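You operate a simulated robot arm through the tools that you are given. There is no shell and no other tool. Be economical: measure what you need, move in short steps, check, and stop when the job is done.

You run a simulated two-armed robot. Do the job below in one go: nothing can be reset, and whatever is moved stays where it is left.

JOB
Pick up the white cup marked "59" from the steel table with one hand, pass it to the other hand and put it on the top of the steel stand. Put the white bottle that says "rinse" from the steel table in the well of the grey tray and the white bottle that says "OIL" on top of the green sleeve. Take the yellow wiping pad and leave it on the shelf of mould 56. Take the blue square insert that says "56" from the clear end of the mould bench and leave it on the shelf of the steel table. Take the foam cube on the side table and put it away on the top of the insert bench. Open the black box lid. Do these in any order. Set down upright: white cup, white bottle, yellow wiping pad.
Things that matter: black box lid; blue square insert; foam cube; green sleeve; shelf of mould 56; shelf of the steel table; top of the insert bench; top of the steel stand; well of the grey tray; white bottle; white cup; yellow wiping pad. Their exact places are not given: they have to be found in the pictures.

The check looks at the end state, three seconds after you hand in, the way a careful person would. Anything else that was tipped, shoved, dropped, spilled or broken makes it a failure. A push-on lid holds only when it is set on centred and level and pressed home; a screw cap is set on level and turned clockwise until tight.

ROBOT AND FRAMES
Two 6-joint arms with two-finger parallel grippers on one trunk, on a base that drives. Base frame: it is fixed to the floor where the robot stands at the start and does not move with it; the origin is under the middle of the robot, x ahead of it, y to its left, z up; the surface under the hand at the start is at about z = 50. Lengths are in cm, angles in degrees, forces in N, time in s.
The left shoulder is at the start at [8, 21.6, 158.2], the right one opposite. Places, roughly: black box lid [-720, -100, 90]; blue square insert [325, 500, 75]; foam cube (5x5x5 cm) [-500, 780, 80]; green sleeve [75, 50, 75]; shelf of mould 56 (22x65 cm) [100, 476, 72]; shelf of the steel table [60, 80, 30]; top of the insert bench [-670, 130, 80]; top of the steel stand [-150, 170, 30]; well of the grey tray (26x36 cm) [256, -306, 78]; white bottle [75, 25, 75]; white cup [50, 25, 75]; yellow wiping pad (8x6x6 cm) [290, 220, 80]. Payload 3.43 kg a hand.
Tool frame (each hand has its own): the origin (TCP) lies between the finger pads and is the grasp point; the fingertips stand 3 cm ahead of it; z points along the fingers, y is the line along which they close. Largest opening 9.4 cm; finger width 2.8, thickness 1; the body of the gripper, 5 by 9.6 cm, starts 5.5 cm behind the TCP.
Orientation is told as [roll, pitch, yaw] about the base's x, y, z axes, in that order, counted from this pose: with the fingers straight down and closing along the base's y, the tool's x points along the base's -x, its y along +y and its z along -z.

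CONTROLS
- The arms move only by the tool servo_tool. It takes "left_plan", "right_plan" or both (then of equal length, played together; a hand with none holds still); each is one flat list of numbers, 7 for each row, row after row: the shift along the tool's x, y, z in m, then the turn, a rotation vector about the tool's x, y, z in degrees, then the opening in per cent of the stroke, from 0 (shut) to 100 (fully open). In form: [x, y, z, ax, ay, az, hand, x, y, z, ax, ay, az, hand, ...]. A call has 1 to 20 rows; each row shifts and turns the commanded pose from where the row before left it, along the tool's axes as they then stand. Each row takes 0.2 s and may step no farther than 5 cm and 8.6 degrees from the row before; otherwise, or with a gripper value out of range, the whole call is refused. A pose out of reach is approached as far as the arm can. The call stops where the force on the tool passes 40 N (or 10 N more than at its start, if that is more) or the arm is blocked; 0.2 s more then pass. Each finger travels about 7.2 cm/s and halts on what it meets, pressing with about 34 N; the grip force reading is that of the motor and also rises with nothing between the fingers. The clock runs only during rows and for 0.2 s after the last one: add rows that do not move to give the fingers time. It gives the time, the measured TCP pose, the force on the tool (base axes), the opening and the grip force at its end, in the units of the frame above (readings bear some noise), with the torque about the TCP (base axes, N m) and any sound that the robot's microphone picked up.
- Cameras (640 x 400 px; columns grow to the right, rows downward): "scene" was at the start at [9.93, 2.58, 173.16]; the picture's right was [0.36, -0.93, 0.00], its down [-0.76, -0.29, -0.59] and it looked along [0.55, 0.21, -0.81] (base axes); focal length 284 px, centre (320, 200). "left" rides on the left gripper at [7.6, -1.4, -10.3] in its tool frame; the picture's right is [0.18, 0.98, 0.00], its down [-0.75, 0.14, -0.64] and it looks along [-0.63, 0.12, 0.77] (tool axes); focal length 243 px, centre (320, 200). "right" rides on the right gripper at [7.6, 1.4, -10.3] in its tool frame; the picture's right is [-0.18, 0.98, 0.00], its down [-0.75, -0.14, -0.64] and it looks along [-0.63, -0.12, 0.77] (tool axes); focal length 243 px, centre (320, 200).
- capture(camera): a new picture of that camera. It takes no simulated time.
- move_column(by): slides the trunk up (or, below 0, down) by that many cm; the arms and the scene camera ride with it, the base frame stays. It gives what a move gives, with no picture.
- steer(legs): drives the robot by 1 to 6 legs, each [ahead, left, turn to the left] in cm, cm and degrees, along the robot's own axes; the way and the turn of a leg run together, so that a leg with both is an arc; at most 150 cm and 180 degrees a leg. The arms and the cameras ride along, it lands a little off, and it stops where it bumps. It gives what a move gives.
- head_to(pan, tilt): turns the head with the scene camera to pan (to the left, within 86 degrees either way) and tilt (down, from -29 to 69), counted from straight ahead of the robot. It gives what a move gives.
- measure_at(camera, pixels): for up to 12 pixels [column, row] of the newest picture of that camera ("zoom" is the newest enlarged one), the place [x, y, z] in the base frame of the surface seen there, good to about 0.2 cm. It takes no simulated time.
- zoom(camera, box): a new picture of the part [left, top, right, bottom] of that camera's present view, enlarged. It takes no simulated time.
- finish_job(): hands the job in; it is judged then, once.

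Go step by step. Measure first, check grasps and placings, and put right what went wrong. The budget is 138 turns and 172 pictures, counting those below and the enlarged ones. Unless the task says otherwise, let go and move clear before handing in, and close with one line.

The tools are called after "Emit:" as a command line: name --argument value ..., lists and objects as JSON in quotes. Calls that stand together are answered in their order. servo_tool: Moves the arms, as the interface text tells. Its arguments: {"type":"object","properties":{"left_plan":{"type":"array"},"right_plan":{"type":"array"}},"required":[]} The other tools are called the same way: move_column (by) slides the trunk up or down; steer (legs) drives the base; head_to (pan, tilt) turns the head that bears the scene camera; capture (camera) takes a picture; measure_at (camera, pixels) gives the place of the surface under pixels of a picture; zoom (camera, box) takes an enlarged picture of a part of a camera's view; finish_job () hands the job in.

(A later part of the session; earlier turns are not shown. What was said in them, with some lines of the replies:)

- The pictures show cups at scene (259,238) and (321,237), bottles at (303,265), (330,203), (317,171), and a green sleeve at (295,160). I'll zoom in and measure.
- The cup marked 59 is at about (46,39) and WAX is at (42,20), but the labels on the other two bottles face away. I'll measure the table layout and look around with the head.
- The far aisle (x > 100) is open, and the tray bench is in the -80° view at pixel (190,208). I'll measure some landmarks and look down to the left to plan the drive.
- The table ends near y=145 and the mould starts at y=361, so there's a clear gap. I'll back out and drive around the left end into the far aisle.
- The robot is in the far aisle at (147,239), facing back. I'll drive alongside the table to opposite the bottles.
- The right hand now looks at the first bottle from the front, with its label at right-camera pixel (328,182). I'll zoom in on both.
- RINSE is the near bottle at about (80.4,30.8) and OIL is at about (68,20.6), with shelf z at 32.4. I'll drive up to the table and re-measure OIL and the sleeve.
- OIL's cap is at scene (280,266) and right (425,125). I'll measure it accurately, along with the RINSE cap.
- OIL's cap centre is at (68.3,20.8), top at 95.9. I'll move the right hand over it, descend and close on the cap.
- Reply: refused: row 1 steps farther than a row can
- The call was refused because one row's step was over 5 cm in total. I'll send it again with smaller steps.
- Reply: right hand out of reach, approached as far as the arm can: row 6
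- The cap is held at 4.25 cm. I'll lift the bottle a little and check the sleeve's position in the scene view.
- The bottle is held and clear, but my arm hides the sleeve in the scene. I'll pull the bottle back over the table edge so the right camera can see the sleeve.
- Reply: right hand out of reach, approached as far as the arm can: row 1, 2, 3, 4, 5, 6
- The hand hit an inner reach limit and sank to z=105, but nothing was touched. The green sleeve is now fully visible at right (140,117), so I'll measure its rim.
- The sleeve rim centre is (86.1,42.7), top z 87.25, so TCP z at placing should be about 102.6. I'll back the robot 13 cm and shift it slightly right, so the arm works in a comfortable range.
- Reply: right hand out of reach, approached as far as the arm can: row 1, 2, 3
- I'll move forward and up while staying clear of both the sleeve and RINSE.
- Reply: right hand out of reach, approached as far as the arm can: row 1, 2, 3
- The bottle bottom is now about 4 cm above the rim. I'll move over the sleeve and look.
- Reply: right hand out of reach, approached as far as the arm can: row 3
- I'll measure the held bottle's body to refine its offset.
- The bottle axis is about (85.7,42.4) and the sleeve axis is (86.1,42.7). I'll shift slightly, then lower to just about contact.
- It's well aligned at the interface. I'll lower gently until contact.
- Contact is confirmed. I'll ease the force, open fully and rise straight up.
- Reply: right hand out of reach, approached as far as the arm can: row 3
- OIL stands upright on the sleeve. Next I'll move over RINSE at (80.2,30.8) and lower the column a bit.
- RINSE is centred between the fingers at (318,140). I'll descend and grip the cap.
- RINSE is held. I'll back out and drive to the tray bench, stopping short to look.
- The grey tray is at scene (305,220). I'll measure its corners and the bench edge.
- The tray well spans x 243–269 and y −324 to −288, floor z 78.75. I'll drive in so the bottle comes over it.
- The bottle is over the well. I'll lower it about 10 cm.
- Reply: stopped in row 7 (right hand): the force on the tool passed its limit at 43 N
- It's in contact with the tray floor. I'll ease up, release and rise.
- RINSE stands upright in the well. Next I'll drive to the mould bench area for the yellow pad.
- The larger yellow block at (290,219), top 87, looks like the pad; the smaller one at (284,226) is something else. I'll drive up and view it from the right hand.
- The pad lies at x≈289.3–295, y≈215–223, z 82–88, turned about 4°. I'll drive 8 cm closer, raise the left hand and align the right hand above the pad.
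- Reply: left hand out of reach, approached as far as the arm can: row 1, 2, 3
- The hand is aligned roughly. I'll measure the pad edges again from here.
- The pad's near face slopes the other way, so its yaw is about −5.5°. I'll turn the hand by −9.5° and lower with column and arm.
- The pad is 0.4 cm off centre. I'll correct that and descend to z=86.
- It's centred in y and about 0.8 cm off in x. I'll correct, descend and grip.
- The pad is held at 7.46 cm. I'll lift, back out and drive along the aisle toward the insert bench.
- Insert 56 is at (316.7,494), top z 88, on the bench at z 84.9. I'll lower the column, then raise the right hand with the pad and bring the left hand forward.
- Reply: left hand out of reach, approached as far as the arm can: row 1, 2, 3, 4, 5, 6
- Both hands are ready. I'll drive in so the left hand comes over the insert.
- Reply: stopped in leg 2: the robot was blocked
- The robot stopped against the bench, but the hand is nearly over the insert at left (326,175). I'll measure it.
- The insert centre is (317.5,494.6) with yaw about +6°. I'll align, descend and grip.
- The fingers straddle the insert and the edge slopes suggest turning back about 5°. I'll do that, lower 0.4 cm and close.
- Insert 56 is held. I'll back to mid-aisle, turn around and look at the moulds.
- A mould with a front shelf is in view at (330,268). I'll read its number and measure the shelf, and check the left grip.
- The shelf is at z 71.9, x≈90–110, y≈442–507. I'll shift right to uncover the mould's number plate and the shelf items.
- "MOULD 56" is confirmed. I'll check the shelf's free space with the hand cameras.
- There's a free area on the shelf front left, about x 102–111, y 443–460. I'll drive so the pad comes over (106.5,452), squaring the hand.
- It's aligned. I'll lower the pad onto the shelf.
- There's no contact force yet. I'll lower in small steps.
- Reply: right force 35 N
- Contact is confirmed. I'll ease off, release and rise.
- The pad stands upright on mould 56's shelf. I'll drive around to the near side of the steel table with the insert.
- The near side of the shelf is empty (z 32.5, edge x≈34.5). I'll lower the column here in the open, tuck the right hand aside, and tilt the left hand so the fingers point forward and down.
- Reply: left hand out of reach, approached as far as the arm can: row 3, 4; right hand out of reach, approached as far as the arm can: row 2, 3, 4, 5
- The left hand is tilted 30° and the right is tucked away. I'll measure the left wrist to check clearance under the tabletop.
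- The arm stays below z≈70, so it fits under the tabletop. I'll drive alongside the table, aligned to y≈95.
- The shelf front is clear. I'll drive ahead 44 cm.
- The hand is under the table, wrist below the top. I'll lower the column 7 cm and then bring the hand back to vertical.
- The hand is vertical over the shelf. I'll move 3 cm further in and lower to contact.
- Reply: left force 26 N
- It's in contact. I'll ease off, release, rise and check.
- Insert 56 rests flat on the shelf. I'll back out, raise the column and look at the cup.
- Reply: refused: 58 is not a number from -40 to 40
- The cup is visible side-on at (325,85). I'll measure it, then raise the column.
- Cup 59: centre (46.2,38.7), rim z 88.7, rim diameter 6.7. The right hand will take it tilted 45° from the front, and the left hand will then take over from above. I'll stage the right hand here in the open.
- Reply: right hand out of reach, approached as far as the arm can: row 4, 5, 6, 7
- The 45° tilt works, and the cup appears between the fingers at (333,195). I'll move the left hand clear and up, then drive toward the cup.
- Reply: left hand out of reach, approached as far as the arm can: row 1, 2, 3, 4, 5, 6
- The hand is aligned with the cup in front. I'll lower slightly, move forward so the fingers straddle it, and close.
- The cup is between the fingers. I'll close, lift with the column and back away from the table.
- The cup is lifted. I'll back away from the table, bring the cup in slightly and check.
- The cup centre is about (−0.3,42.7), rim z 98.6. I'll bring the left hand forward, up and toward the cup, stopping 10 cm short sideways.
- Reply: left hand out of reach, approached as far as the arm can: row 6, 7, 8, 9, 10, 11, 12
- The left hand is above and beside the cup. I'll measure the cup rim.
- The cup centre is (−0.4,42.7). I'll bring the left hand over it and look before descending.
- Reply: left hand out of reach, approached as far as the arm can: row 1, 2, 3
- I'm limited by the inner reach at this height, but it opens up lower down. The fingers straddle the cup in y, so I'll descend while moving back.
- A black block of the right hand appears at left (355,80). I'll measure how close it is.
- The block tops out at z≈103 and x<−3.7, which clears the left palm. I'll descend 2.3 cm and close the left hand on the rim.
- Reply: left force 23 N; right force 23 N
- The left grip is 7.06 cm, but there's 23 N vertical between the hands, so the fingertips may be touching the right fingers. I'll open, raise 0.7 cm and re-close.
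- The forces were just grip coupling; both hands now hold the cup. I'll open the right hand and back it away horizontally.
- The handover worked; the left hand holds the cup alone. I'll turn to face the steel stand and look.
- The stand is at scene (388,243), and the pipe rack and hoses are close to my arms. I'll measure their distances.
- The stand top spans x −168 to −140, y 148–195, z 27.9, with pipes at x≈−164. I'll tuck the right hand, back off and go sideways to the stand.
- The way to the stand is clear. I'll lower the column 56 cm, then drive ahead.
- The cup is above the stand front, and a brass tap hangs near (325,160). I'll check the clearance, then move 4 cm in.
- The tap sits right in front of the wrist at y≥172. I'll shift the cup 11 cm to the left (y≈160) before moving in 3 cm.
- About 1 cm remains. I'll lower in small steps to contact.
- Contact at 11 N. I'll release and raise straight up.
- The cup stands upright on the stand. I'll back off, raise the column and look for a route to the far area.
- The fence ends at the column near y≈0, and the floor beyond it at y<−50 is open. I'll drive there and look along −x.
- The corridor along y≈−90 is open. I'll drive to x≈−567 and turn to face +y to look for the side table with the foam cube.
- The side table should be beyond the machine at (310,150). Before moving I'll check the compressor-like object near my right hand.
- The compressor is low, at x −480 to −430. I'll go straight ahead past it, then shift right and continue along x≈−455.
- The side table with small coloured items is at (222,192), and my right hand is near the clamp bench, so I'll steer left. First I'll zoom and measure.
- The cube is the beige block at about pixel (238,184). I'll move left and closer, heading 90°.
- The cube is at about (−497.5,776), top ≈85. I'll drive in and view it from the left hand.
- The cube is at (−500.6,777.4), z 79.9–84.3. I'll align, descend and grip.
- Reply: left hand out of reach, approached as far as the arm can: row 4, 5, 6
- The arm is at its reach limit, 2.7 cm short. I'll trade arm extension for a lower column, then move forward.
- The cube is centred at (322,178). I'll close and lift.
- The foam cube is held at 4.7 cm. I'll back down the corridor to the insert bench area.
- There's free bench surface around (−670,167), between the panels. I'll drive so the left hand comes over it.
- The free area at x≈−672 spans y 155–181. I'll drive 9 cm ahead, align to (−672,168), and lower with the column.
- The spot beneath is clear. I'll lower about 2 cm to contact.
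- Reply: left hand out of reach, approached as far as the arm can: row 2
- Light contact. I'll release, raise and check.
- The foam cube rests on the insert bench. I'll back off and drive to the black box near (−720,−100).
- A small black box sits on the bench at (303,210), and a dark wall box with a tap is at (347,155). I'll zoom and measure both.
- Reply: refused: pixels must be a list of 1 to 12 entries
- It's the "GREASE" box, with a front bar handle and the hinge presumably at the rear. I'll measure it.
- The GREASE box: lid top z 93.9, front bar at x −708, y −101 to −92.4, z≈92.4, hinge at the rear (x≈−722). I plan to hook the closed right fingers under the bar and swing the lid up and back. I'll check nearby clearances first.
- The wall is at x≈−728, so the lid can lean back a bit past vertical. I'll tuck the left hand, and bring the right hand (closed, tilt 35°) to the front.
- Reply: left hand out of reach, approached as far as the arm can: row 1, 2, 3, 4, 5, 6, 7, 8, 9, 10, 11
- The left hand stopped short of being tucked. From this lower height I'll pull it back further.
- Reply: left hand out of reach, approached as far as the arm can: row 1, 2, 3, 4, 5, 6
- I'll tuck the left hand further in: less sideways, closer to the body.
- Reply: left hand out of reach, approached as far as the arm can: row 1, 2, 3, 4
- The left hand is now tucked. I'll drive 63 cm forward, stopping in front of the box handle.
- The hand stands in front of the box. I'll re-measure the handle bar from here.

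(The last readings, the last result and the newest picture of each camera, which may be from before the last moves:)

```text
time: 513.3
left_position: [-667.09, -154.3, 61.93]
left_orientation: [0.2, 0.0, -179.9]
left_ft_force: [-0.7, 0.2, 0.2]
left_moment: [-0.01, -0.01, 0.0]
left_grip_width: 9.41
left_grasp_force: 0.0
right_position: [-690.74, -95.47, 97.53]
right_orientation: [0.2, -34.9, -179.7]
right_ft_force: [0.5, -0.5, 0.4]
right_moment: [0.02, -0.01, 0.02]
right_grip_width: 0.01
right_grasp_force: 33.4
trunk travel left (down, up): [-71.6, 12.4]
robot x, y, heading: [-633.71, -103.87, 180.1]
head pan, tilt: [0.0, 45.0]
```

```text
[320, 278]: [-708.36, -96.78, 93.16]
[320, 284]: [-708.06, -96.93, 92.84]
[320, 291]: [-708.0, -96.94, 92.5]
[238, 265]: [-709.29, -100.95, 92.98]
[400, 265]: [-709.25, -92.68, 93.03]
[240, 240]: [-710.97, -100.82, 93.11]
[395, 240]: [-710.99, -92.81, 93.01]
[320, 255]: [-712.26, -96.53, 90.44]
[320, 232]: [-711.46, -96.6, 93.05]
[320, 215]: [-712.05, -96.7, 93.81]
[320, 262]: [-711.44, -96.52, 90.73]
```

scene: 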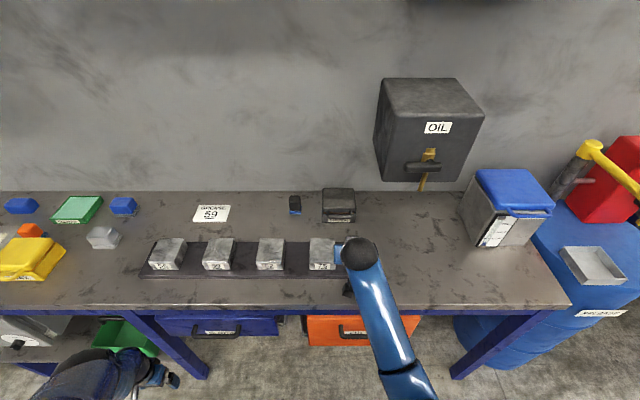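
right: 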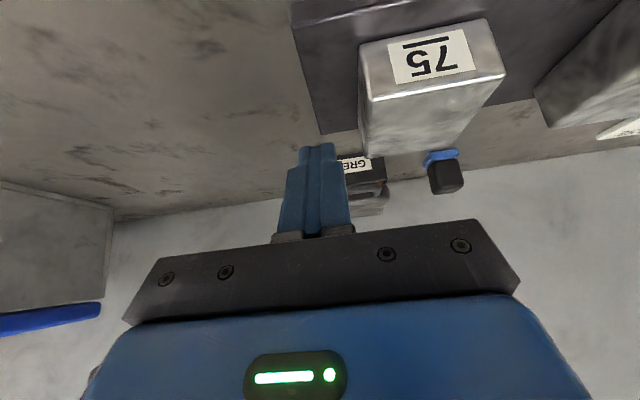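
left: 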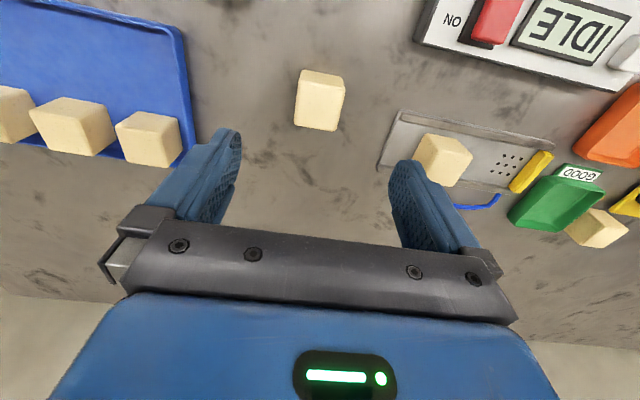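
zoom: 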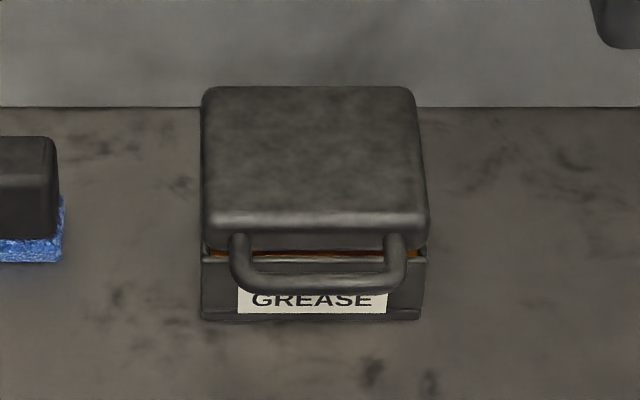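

The bar centre is about (−708.5, z 92.65). I'll bring the closed fingers low in front of it, then slide them under.

Emit:
servo_tool --right_plan '[-0.0151, 0, 0.0281, 0, 0, 0, 0, -0.0151, 0, 0.0281, 0, 0, 0, 0, -0.0151, 0, 0.0281, 0, 0, 0, 0, -0.0151, 0, 0.0281, 0, 0, 0, 0, -0.0172, 0, 0.0102, 0, 0, 0, 0, -0.0172, 0, 0.0102, 0, 0, 0, 0, 0, 0, 0, 0, 0, 0, 0]'

Emit:
capture --camera "right"

Emit:
zoom --camera "scene" --box '[290, 165, 400, 245]'

```text
time: 514.9
left_position: [-667.0, -154.3, 61.92]
left_orientation: [0.1, 0.0, -179.9]
left_ft_force: [-0.4, 0.0, -0.3]
left_moment: [0.03, 0.0, 0.0]
left_grip_width: 9.39
left_grasp_force: 0.0
right_position: [-705.84, -95.34, 91.88]
right_orientation: [0.2, -35.0, -179.8]
right_ft_force: [0.0, 0.7, -0.8]
right_moment: [-0.03, 0.0, -0.01]
right_grip_width: 0.01
right_grasp_force: 32.7
trunk travel left (down, up): [-71.6, 12.4]
robot x, y, heading: [-633.3, -103.75, 180.0]
head pan, tilt: [0.0, 45.0]
```

```text
35 pictures are left
```

right: 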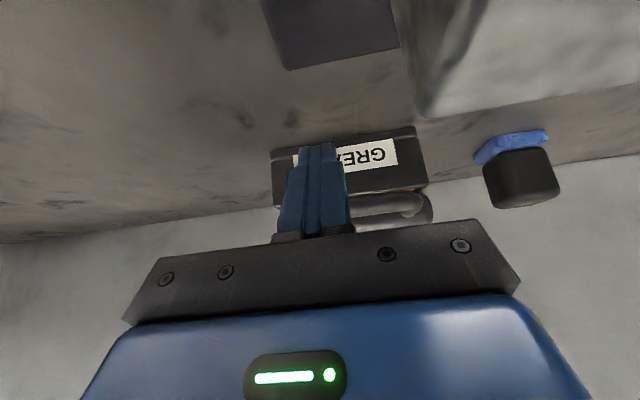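

```text
5.00 times, centred on (345, 205) of scene
```

zoom: 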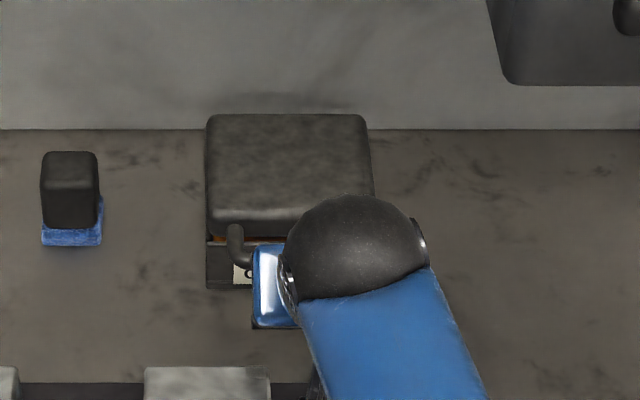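

The fingers are under the bar. I'll lift along the first 20° of the arc and check.

Emit:
servo_tool --right_plan '[-0.0104, 0, -0.0072, 0, 0, 0, 0, -0.0104, 0, -0.0072, 0, 0, 0, 0, -0.0104, 0, -0.0072, 0, 0, 0, 0, -0.0104, 0, -0.0072, 0, 0, 0, 0]'

Emit:
zoom --camera "scene" --box '[290, 165, 400, 245]'

Emit:
capture --camera "right"

```text
time: 515.9
left_position: [-667.0, -154.26, 61.86]
left_orientation: [0.1, 0.0, -179.9]
left_ft_force: [0.4, 0.3, -0.1]
left_moment: [0.01, -0.02, 0.01]
left_grip_width: 9.4
left_grasp_force: 0.0
right_position: [-707.76, -95.4, 96.6]
right_orientation: [0.2, -34.9, -179.8]
right_ft_force: [1.6, -0.1, -0.3]
right_moment: [-0.02, -0.01, -0.01]
right_grip_width: 0.0
right_grasp_force: 33.2
trunk travel left (down, up): [-71.6, 12.4]
robot x, y, heading: [-633.57, -103.6, 180.0]
head pan, tilt: [0.0, 45.0]
```

```text
5.00 times, centred on (345, 205) of scene
```

zoom: 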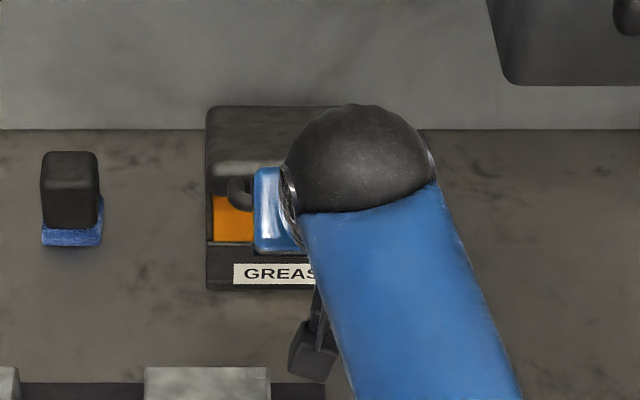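

```text
32 pictures are left
```

right: 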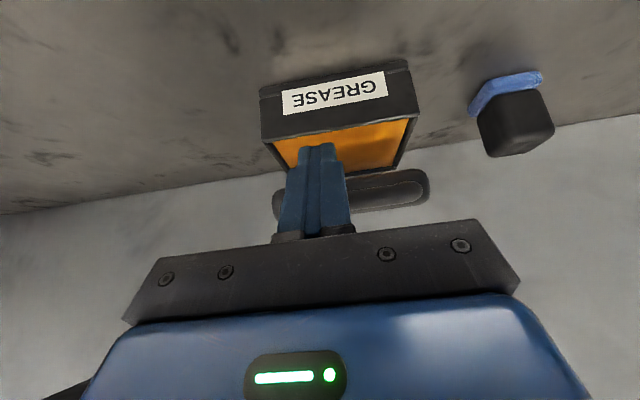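

The lid is rising and the orange grease is visible. I'll continue along the arc to about 60°.

Emit:
servo_tool --right_plan '[-0.0111, 0, -0.0036, 0, 0, 0, 0, -0.0111, 0, -0.0036, 0, 0, 0, 0, -0.0111, 0, -0.0036, 0, 0, 0, 0, -0.0111, 0, -0.0036, 0, 0, 0, 0, -0.0116, 0, 0.0004, 0, 0, 0, 0, -0.0116, 0, 0.0004, 0, 0, 0, 0, -0.0116, 0, 0.0004, 0, 0, 0, 0, -0.0116, 0, 0.0004, 0, 0, 0, 0]'

Emit:
capture --camera "right"

```text
time: 517.7
left_position: [-667.19, -154.29, 61.91]
left_orientation: [0.2, 0.0, -180.0]
left_ft_force: [0.0, -1.2, 0.1]
left_moment: [0.01, 0.0, -0.02]
left_grip_width: 9.42
left_grasp_force: 0.0
right_position: [-714.46, -95.47, 102.97]
right_orientation: [0.2, -35.0, -179.7]
right_ft_force: [-0.2, 0.5, -0.2]
right_moment: [0.01, 0.03, -0.02]
right_grip_width: 0.0
right_grasp_force: 33.0
trunk travel left (down, up): [-71.6, 12.4]
robot x, y, heading: [-633.59, -103.35, 180.2]
head pan, tilt: [0.0, 45.0]
```

```text
31 pictures are left
```

right: 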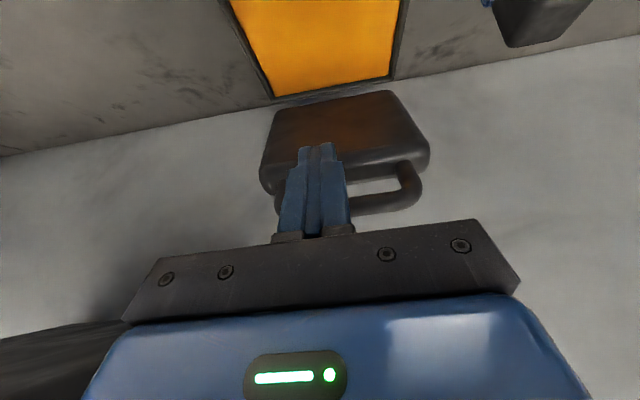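

The lid is over 60° open. I'll push it on past vertical.

Emit:
servo_tool --right_plan '[-0.0108, 0, 0.0044, 0, 0, 0, 0, -0.0108, 0, 0.0044, 0, 0, 0, 0, -0.0108, 0, 0.0044, 0, 0, 0, 0, -0.0108, 0, 0.0044, 0, 0, 0, 0, -0.008, 0, 0.006, 0, 0, 0, 0, -0.008, 0, 0.006, 0, 0, 0, 0, 0, 0, 0, 0, 0, 0, 0]'

Emit:
capture --camera "right"

```text
time: 519.3
left_position: [-667.05, -154.24, 62.0]
left_orientation: [0.1, -0.2, -179.9]
left_ft_force: [0.3, -0.3, 0.0]
left_moment: [-0.01, 0.01, 0.0]
left_grip_width: 9.4
left_grasp_force: 0.1
right_position: [-718.26, -95.18, 104.63]
right_orientation: [0.2, -35.0, -179.7]
right_ft_force: [0.0, -0.2, -1.2]
right_moment: [0.01, -0.03, 0.01]
right_grip_width: 0.02
right_grasp_force: 32.9
right hand out of reach, approached as far as the arm can: row 4, 5, 6
trunk travel left (down, up): [-71.6, 12.4]
robot x, y, heading: [-634.05, -103.57, 179.8]
head pan, tilt: [0.0, 45.0]
```

```text
30 pictures are left
```

right: 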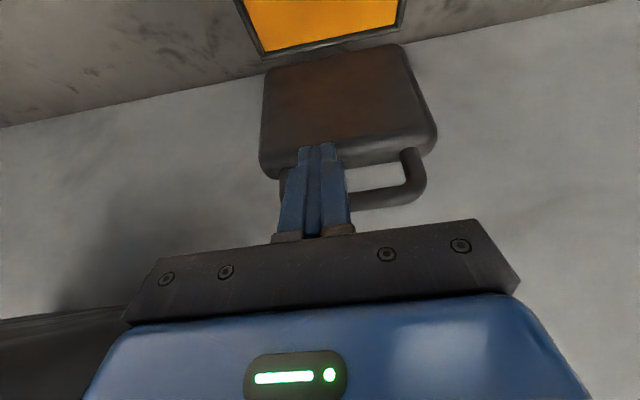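

I'm at the reach limit. I'll measure the lid's inner face to see its angle.

Emit:
measure_at --camera "right" --pixels '[[340, 70], [340, 100], [370, 130], [290, 140], [400, 195], [370, 70], [280, 90]]'

Emit:
zoom --camera "scene" --box '[290, 145, 400, 235]'

```text
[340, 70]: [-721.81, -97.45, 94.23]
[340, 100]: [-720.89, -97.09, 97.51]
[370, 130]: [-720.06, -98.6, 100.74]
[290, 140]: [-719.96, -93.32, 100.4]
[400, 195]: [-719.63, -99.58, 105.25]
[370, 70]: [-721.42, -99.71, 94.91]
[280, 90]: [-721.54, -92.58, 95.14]
```

```text
4.44 times, centred on (345, 190) of scene
```

zoom: 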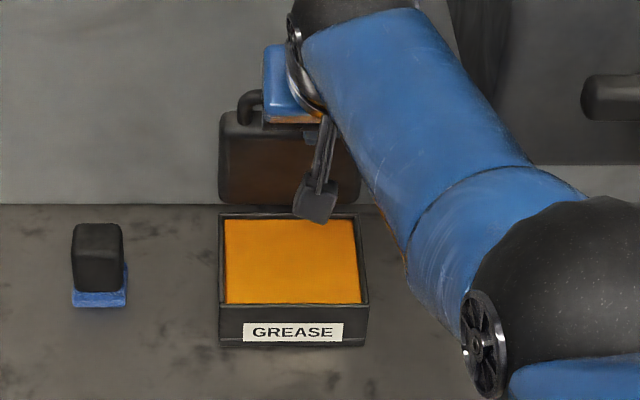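

The lid stands at about 75°, so it needs a little more. I'll drive forward 3.5 cm to push it over.

Emit:
steer --legs '[[3.5, 0, 0]]'

Emit:
capture --camera "right"

Emit:
measure_at --camera "right" --pixels '[[340, 60], [340, 90], [370, 115], [370, 70], [290, 120], [400, 180]]'

```text
time: 520.2
left_position: [-670.29, -154.22, 62.17]
left_orientation: [0.1, -0.3, -179.9]
left_ft_force: [0.3, 0.6, 0.4]
left_moment: [0.02, 0.01, -0.01]
left_grip_width: 9.41
left_grasp_force: 0.0
right_position: [-720.97, -95.22, 104.8]
right_orientation: [0.2, -35.1, -179.8]
right_ft_force: [1.3, -0.4, 0.4]
right_moment: [0.0, 0.03, -0.02]
right_grip_width: 0.0
right_grasp_force: 33.3
trunk travel left (down, up): [-71.6, 12.4]
robot x, y, heading: [-637.15, -103.79, 179.6]
head pan, tilt: [0.0, 45.0]
```

```text
28 pictures are left
```

right: 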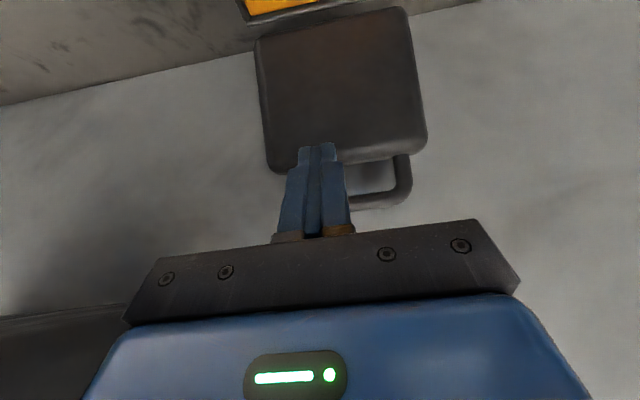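

```text
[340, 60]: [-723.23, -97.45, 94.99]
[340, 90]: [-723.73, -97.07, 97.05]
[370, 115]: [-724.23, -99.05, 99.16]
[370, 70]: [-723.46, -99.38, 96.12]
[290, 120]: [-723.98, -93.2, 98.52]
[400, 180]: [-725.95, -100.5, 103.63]
```

The lid has gone past vertical to about 104° and rests against the wall. I'll back the robot away and verify.

Emit:
steer --legs '[[-35, 0, 0]]'

Emit:
zoom --camera "scene" --box '[240, 130, 420, 260]'

```text
time: 522.4
left_position: [-636.67, -154.28, 61.85]
left_orientation: [0.1, 0.0, 179.9]
left_ft_force: [0.0, 0.1, -0.4]
left_moment: [-0.02, -0.03, 0.0]
left_grip_width: 9.4
left_grasp_force: 0.0
right_position: [-687.58, -94.98, 104.43]
right_orientation: [0.2, -34.6, -180.0]
right_ft_force: [-0.8, -0.2, 0.0]
right_moment: [0.0, -0.04, 0.02]
right_grip_width: 0.01
right_grasp_force: 32.4
trunk travel left (down, up): [-71.6, 12.4]
robot x, y, heading: [-602.55, -103.81, 179.5]
head pan, tilt: [0.0, 45.0]
```

```text
3.08 times, centred on (330, 195) of scene
```

zoom: 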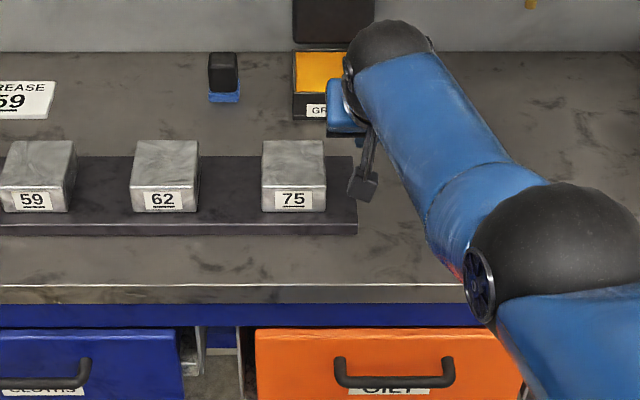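

The lid stays open and nothing else was disturbed. I'll back fully clear of the bench and take a last look.

Emit:
steer --legs '[[-30, 0, 0]]'

Emit:
head_to --pan 0 --tilt 30

Emit:
capture --camera "scene"

```text
time: 524.4
left_position: [-606.96, -154.53, 61.86]
left_orientation: [0.1, 0.1, -179.9]
left_ft_force: [-0.1, 0.8, 0.1]
left_moment: [0.01, -0.01, 0.01]
left_grip_width: 9.4
left_grasp_force: 0.0
right_position: [-658.02, -95.38, 104.37]
right_orientation: [0.2, -34.6, -179.7]
right_ft_force: [0.6, 0.4, -0.3]
right_moment: [0.0, -0.01, -0.03]
right_grip_width: 0.02
right_grasp_force: 32.8
trunk travel left (down, up): [-71.6, 12.4]
robot x, y, heading: [-573.43, -103.84, 180.0]
head pan, tilt: [0.0, 45.0]
```

```text
time: 525.2
left_position: [-606.95, -154.47, 61.95]
left_orientation: [0.1, -0.1, -180.0]
left_ft_force: [0.6, 0.5, 0.5]
left_moment: [-0.01, 0.01, -0.02]
left_grip_width: 9.4
left_grasp_force: 0.1
right_position: [-657.8, -95.24, 104.6]
right_orientation: [0.2, -34.9, -179.8]
right_ft_force: [-0.9, 0.3, 0.4]
right_moment: [0.01, 0.01, 0.01]
right_grip_width: 0.0
right_grasp_force: 32.8
trunk travel left (down, up): [-71.6, 12.4]
robot x, y, heading: [-573.28, -103.72, 179.9]
head pan, tilt: [0.0, 30.0]
```

```text
26 pictures are left
```

scene: 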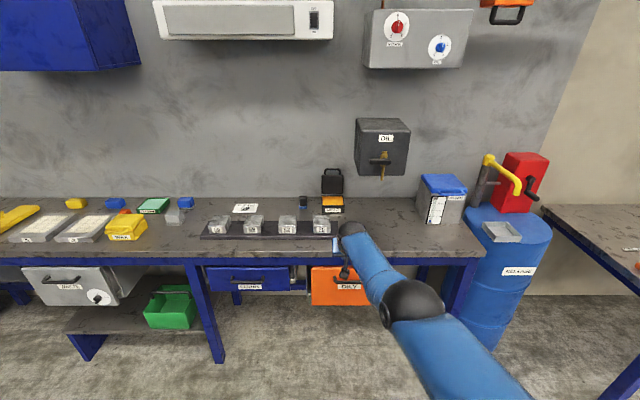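

The lid stands open at (332,183) and both hands are clear. All parts of the job are done, so I'm handing in.

Emit:
finish_job

```text
The job is handed in.
```

All parts of the job are done and handed in: cup 59 passed between hands and set on the stand, RINSE in the grey tray, OIL on the green sleeve, the pad on mould 56's shelf, insert 56 on the steel table's shelf, the foam cube on the insert bench, and the black box lid open.
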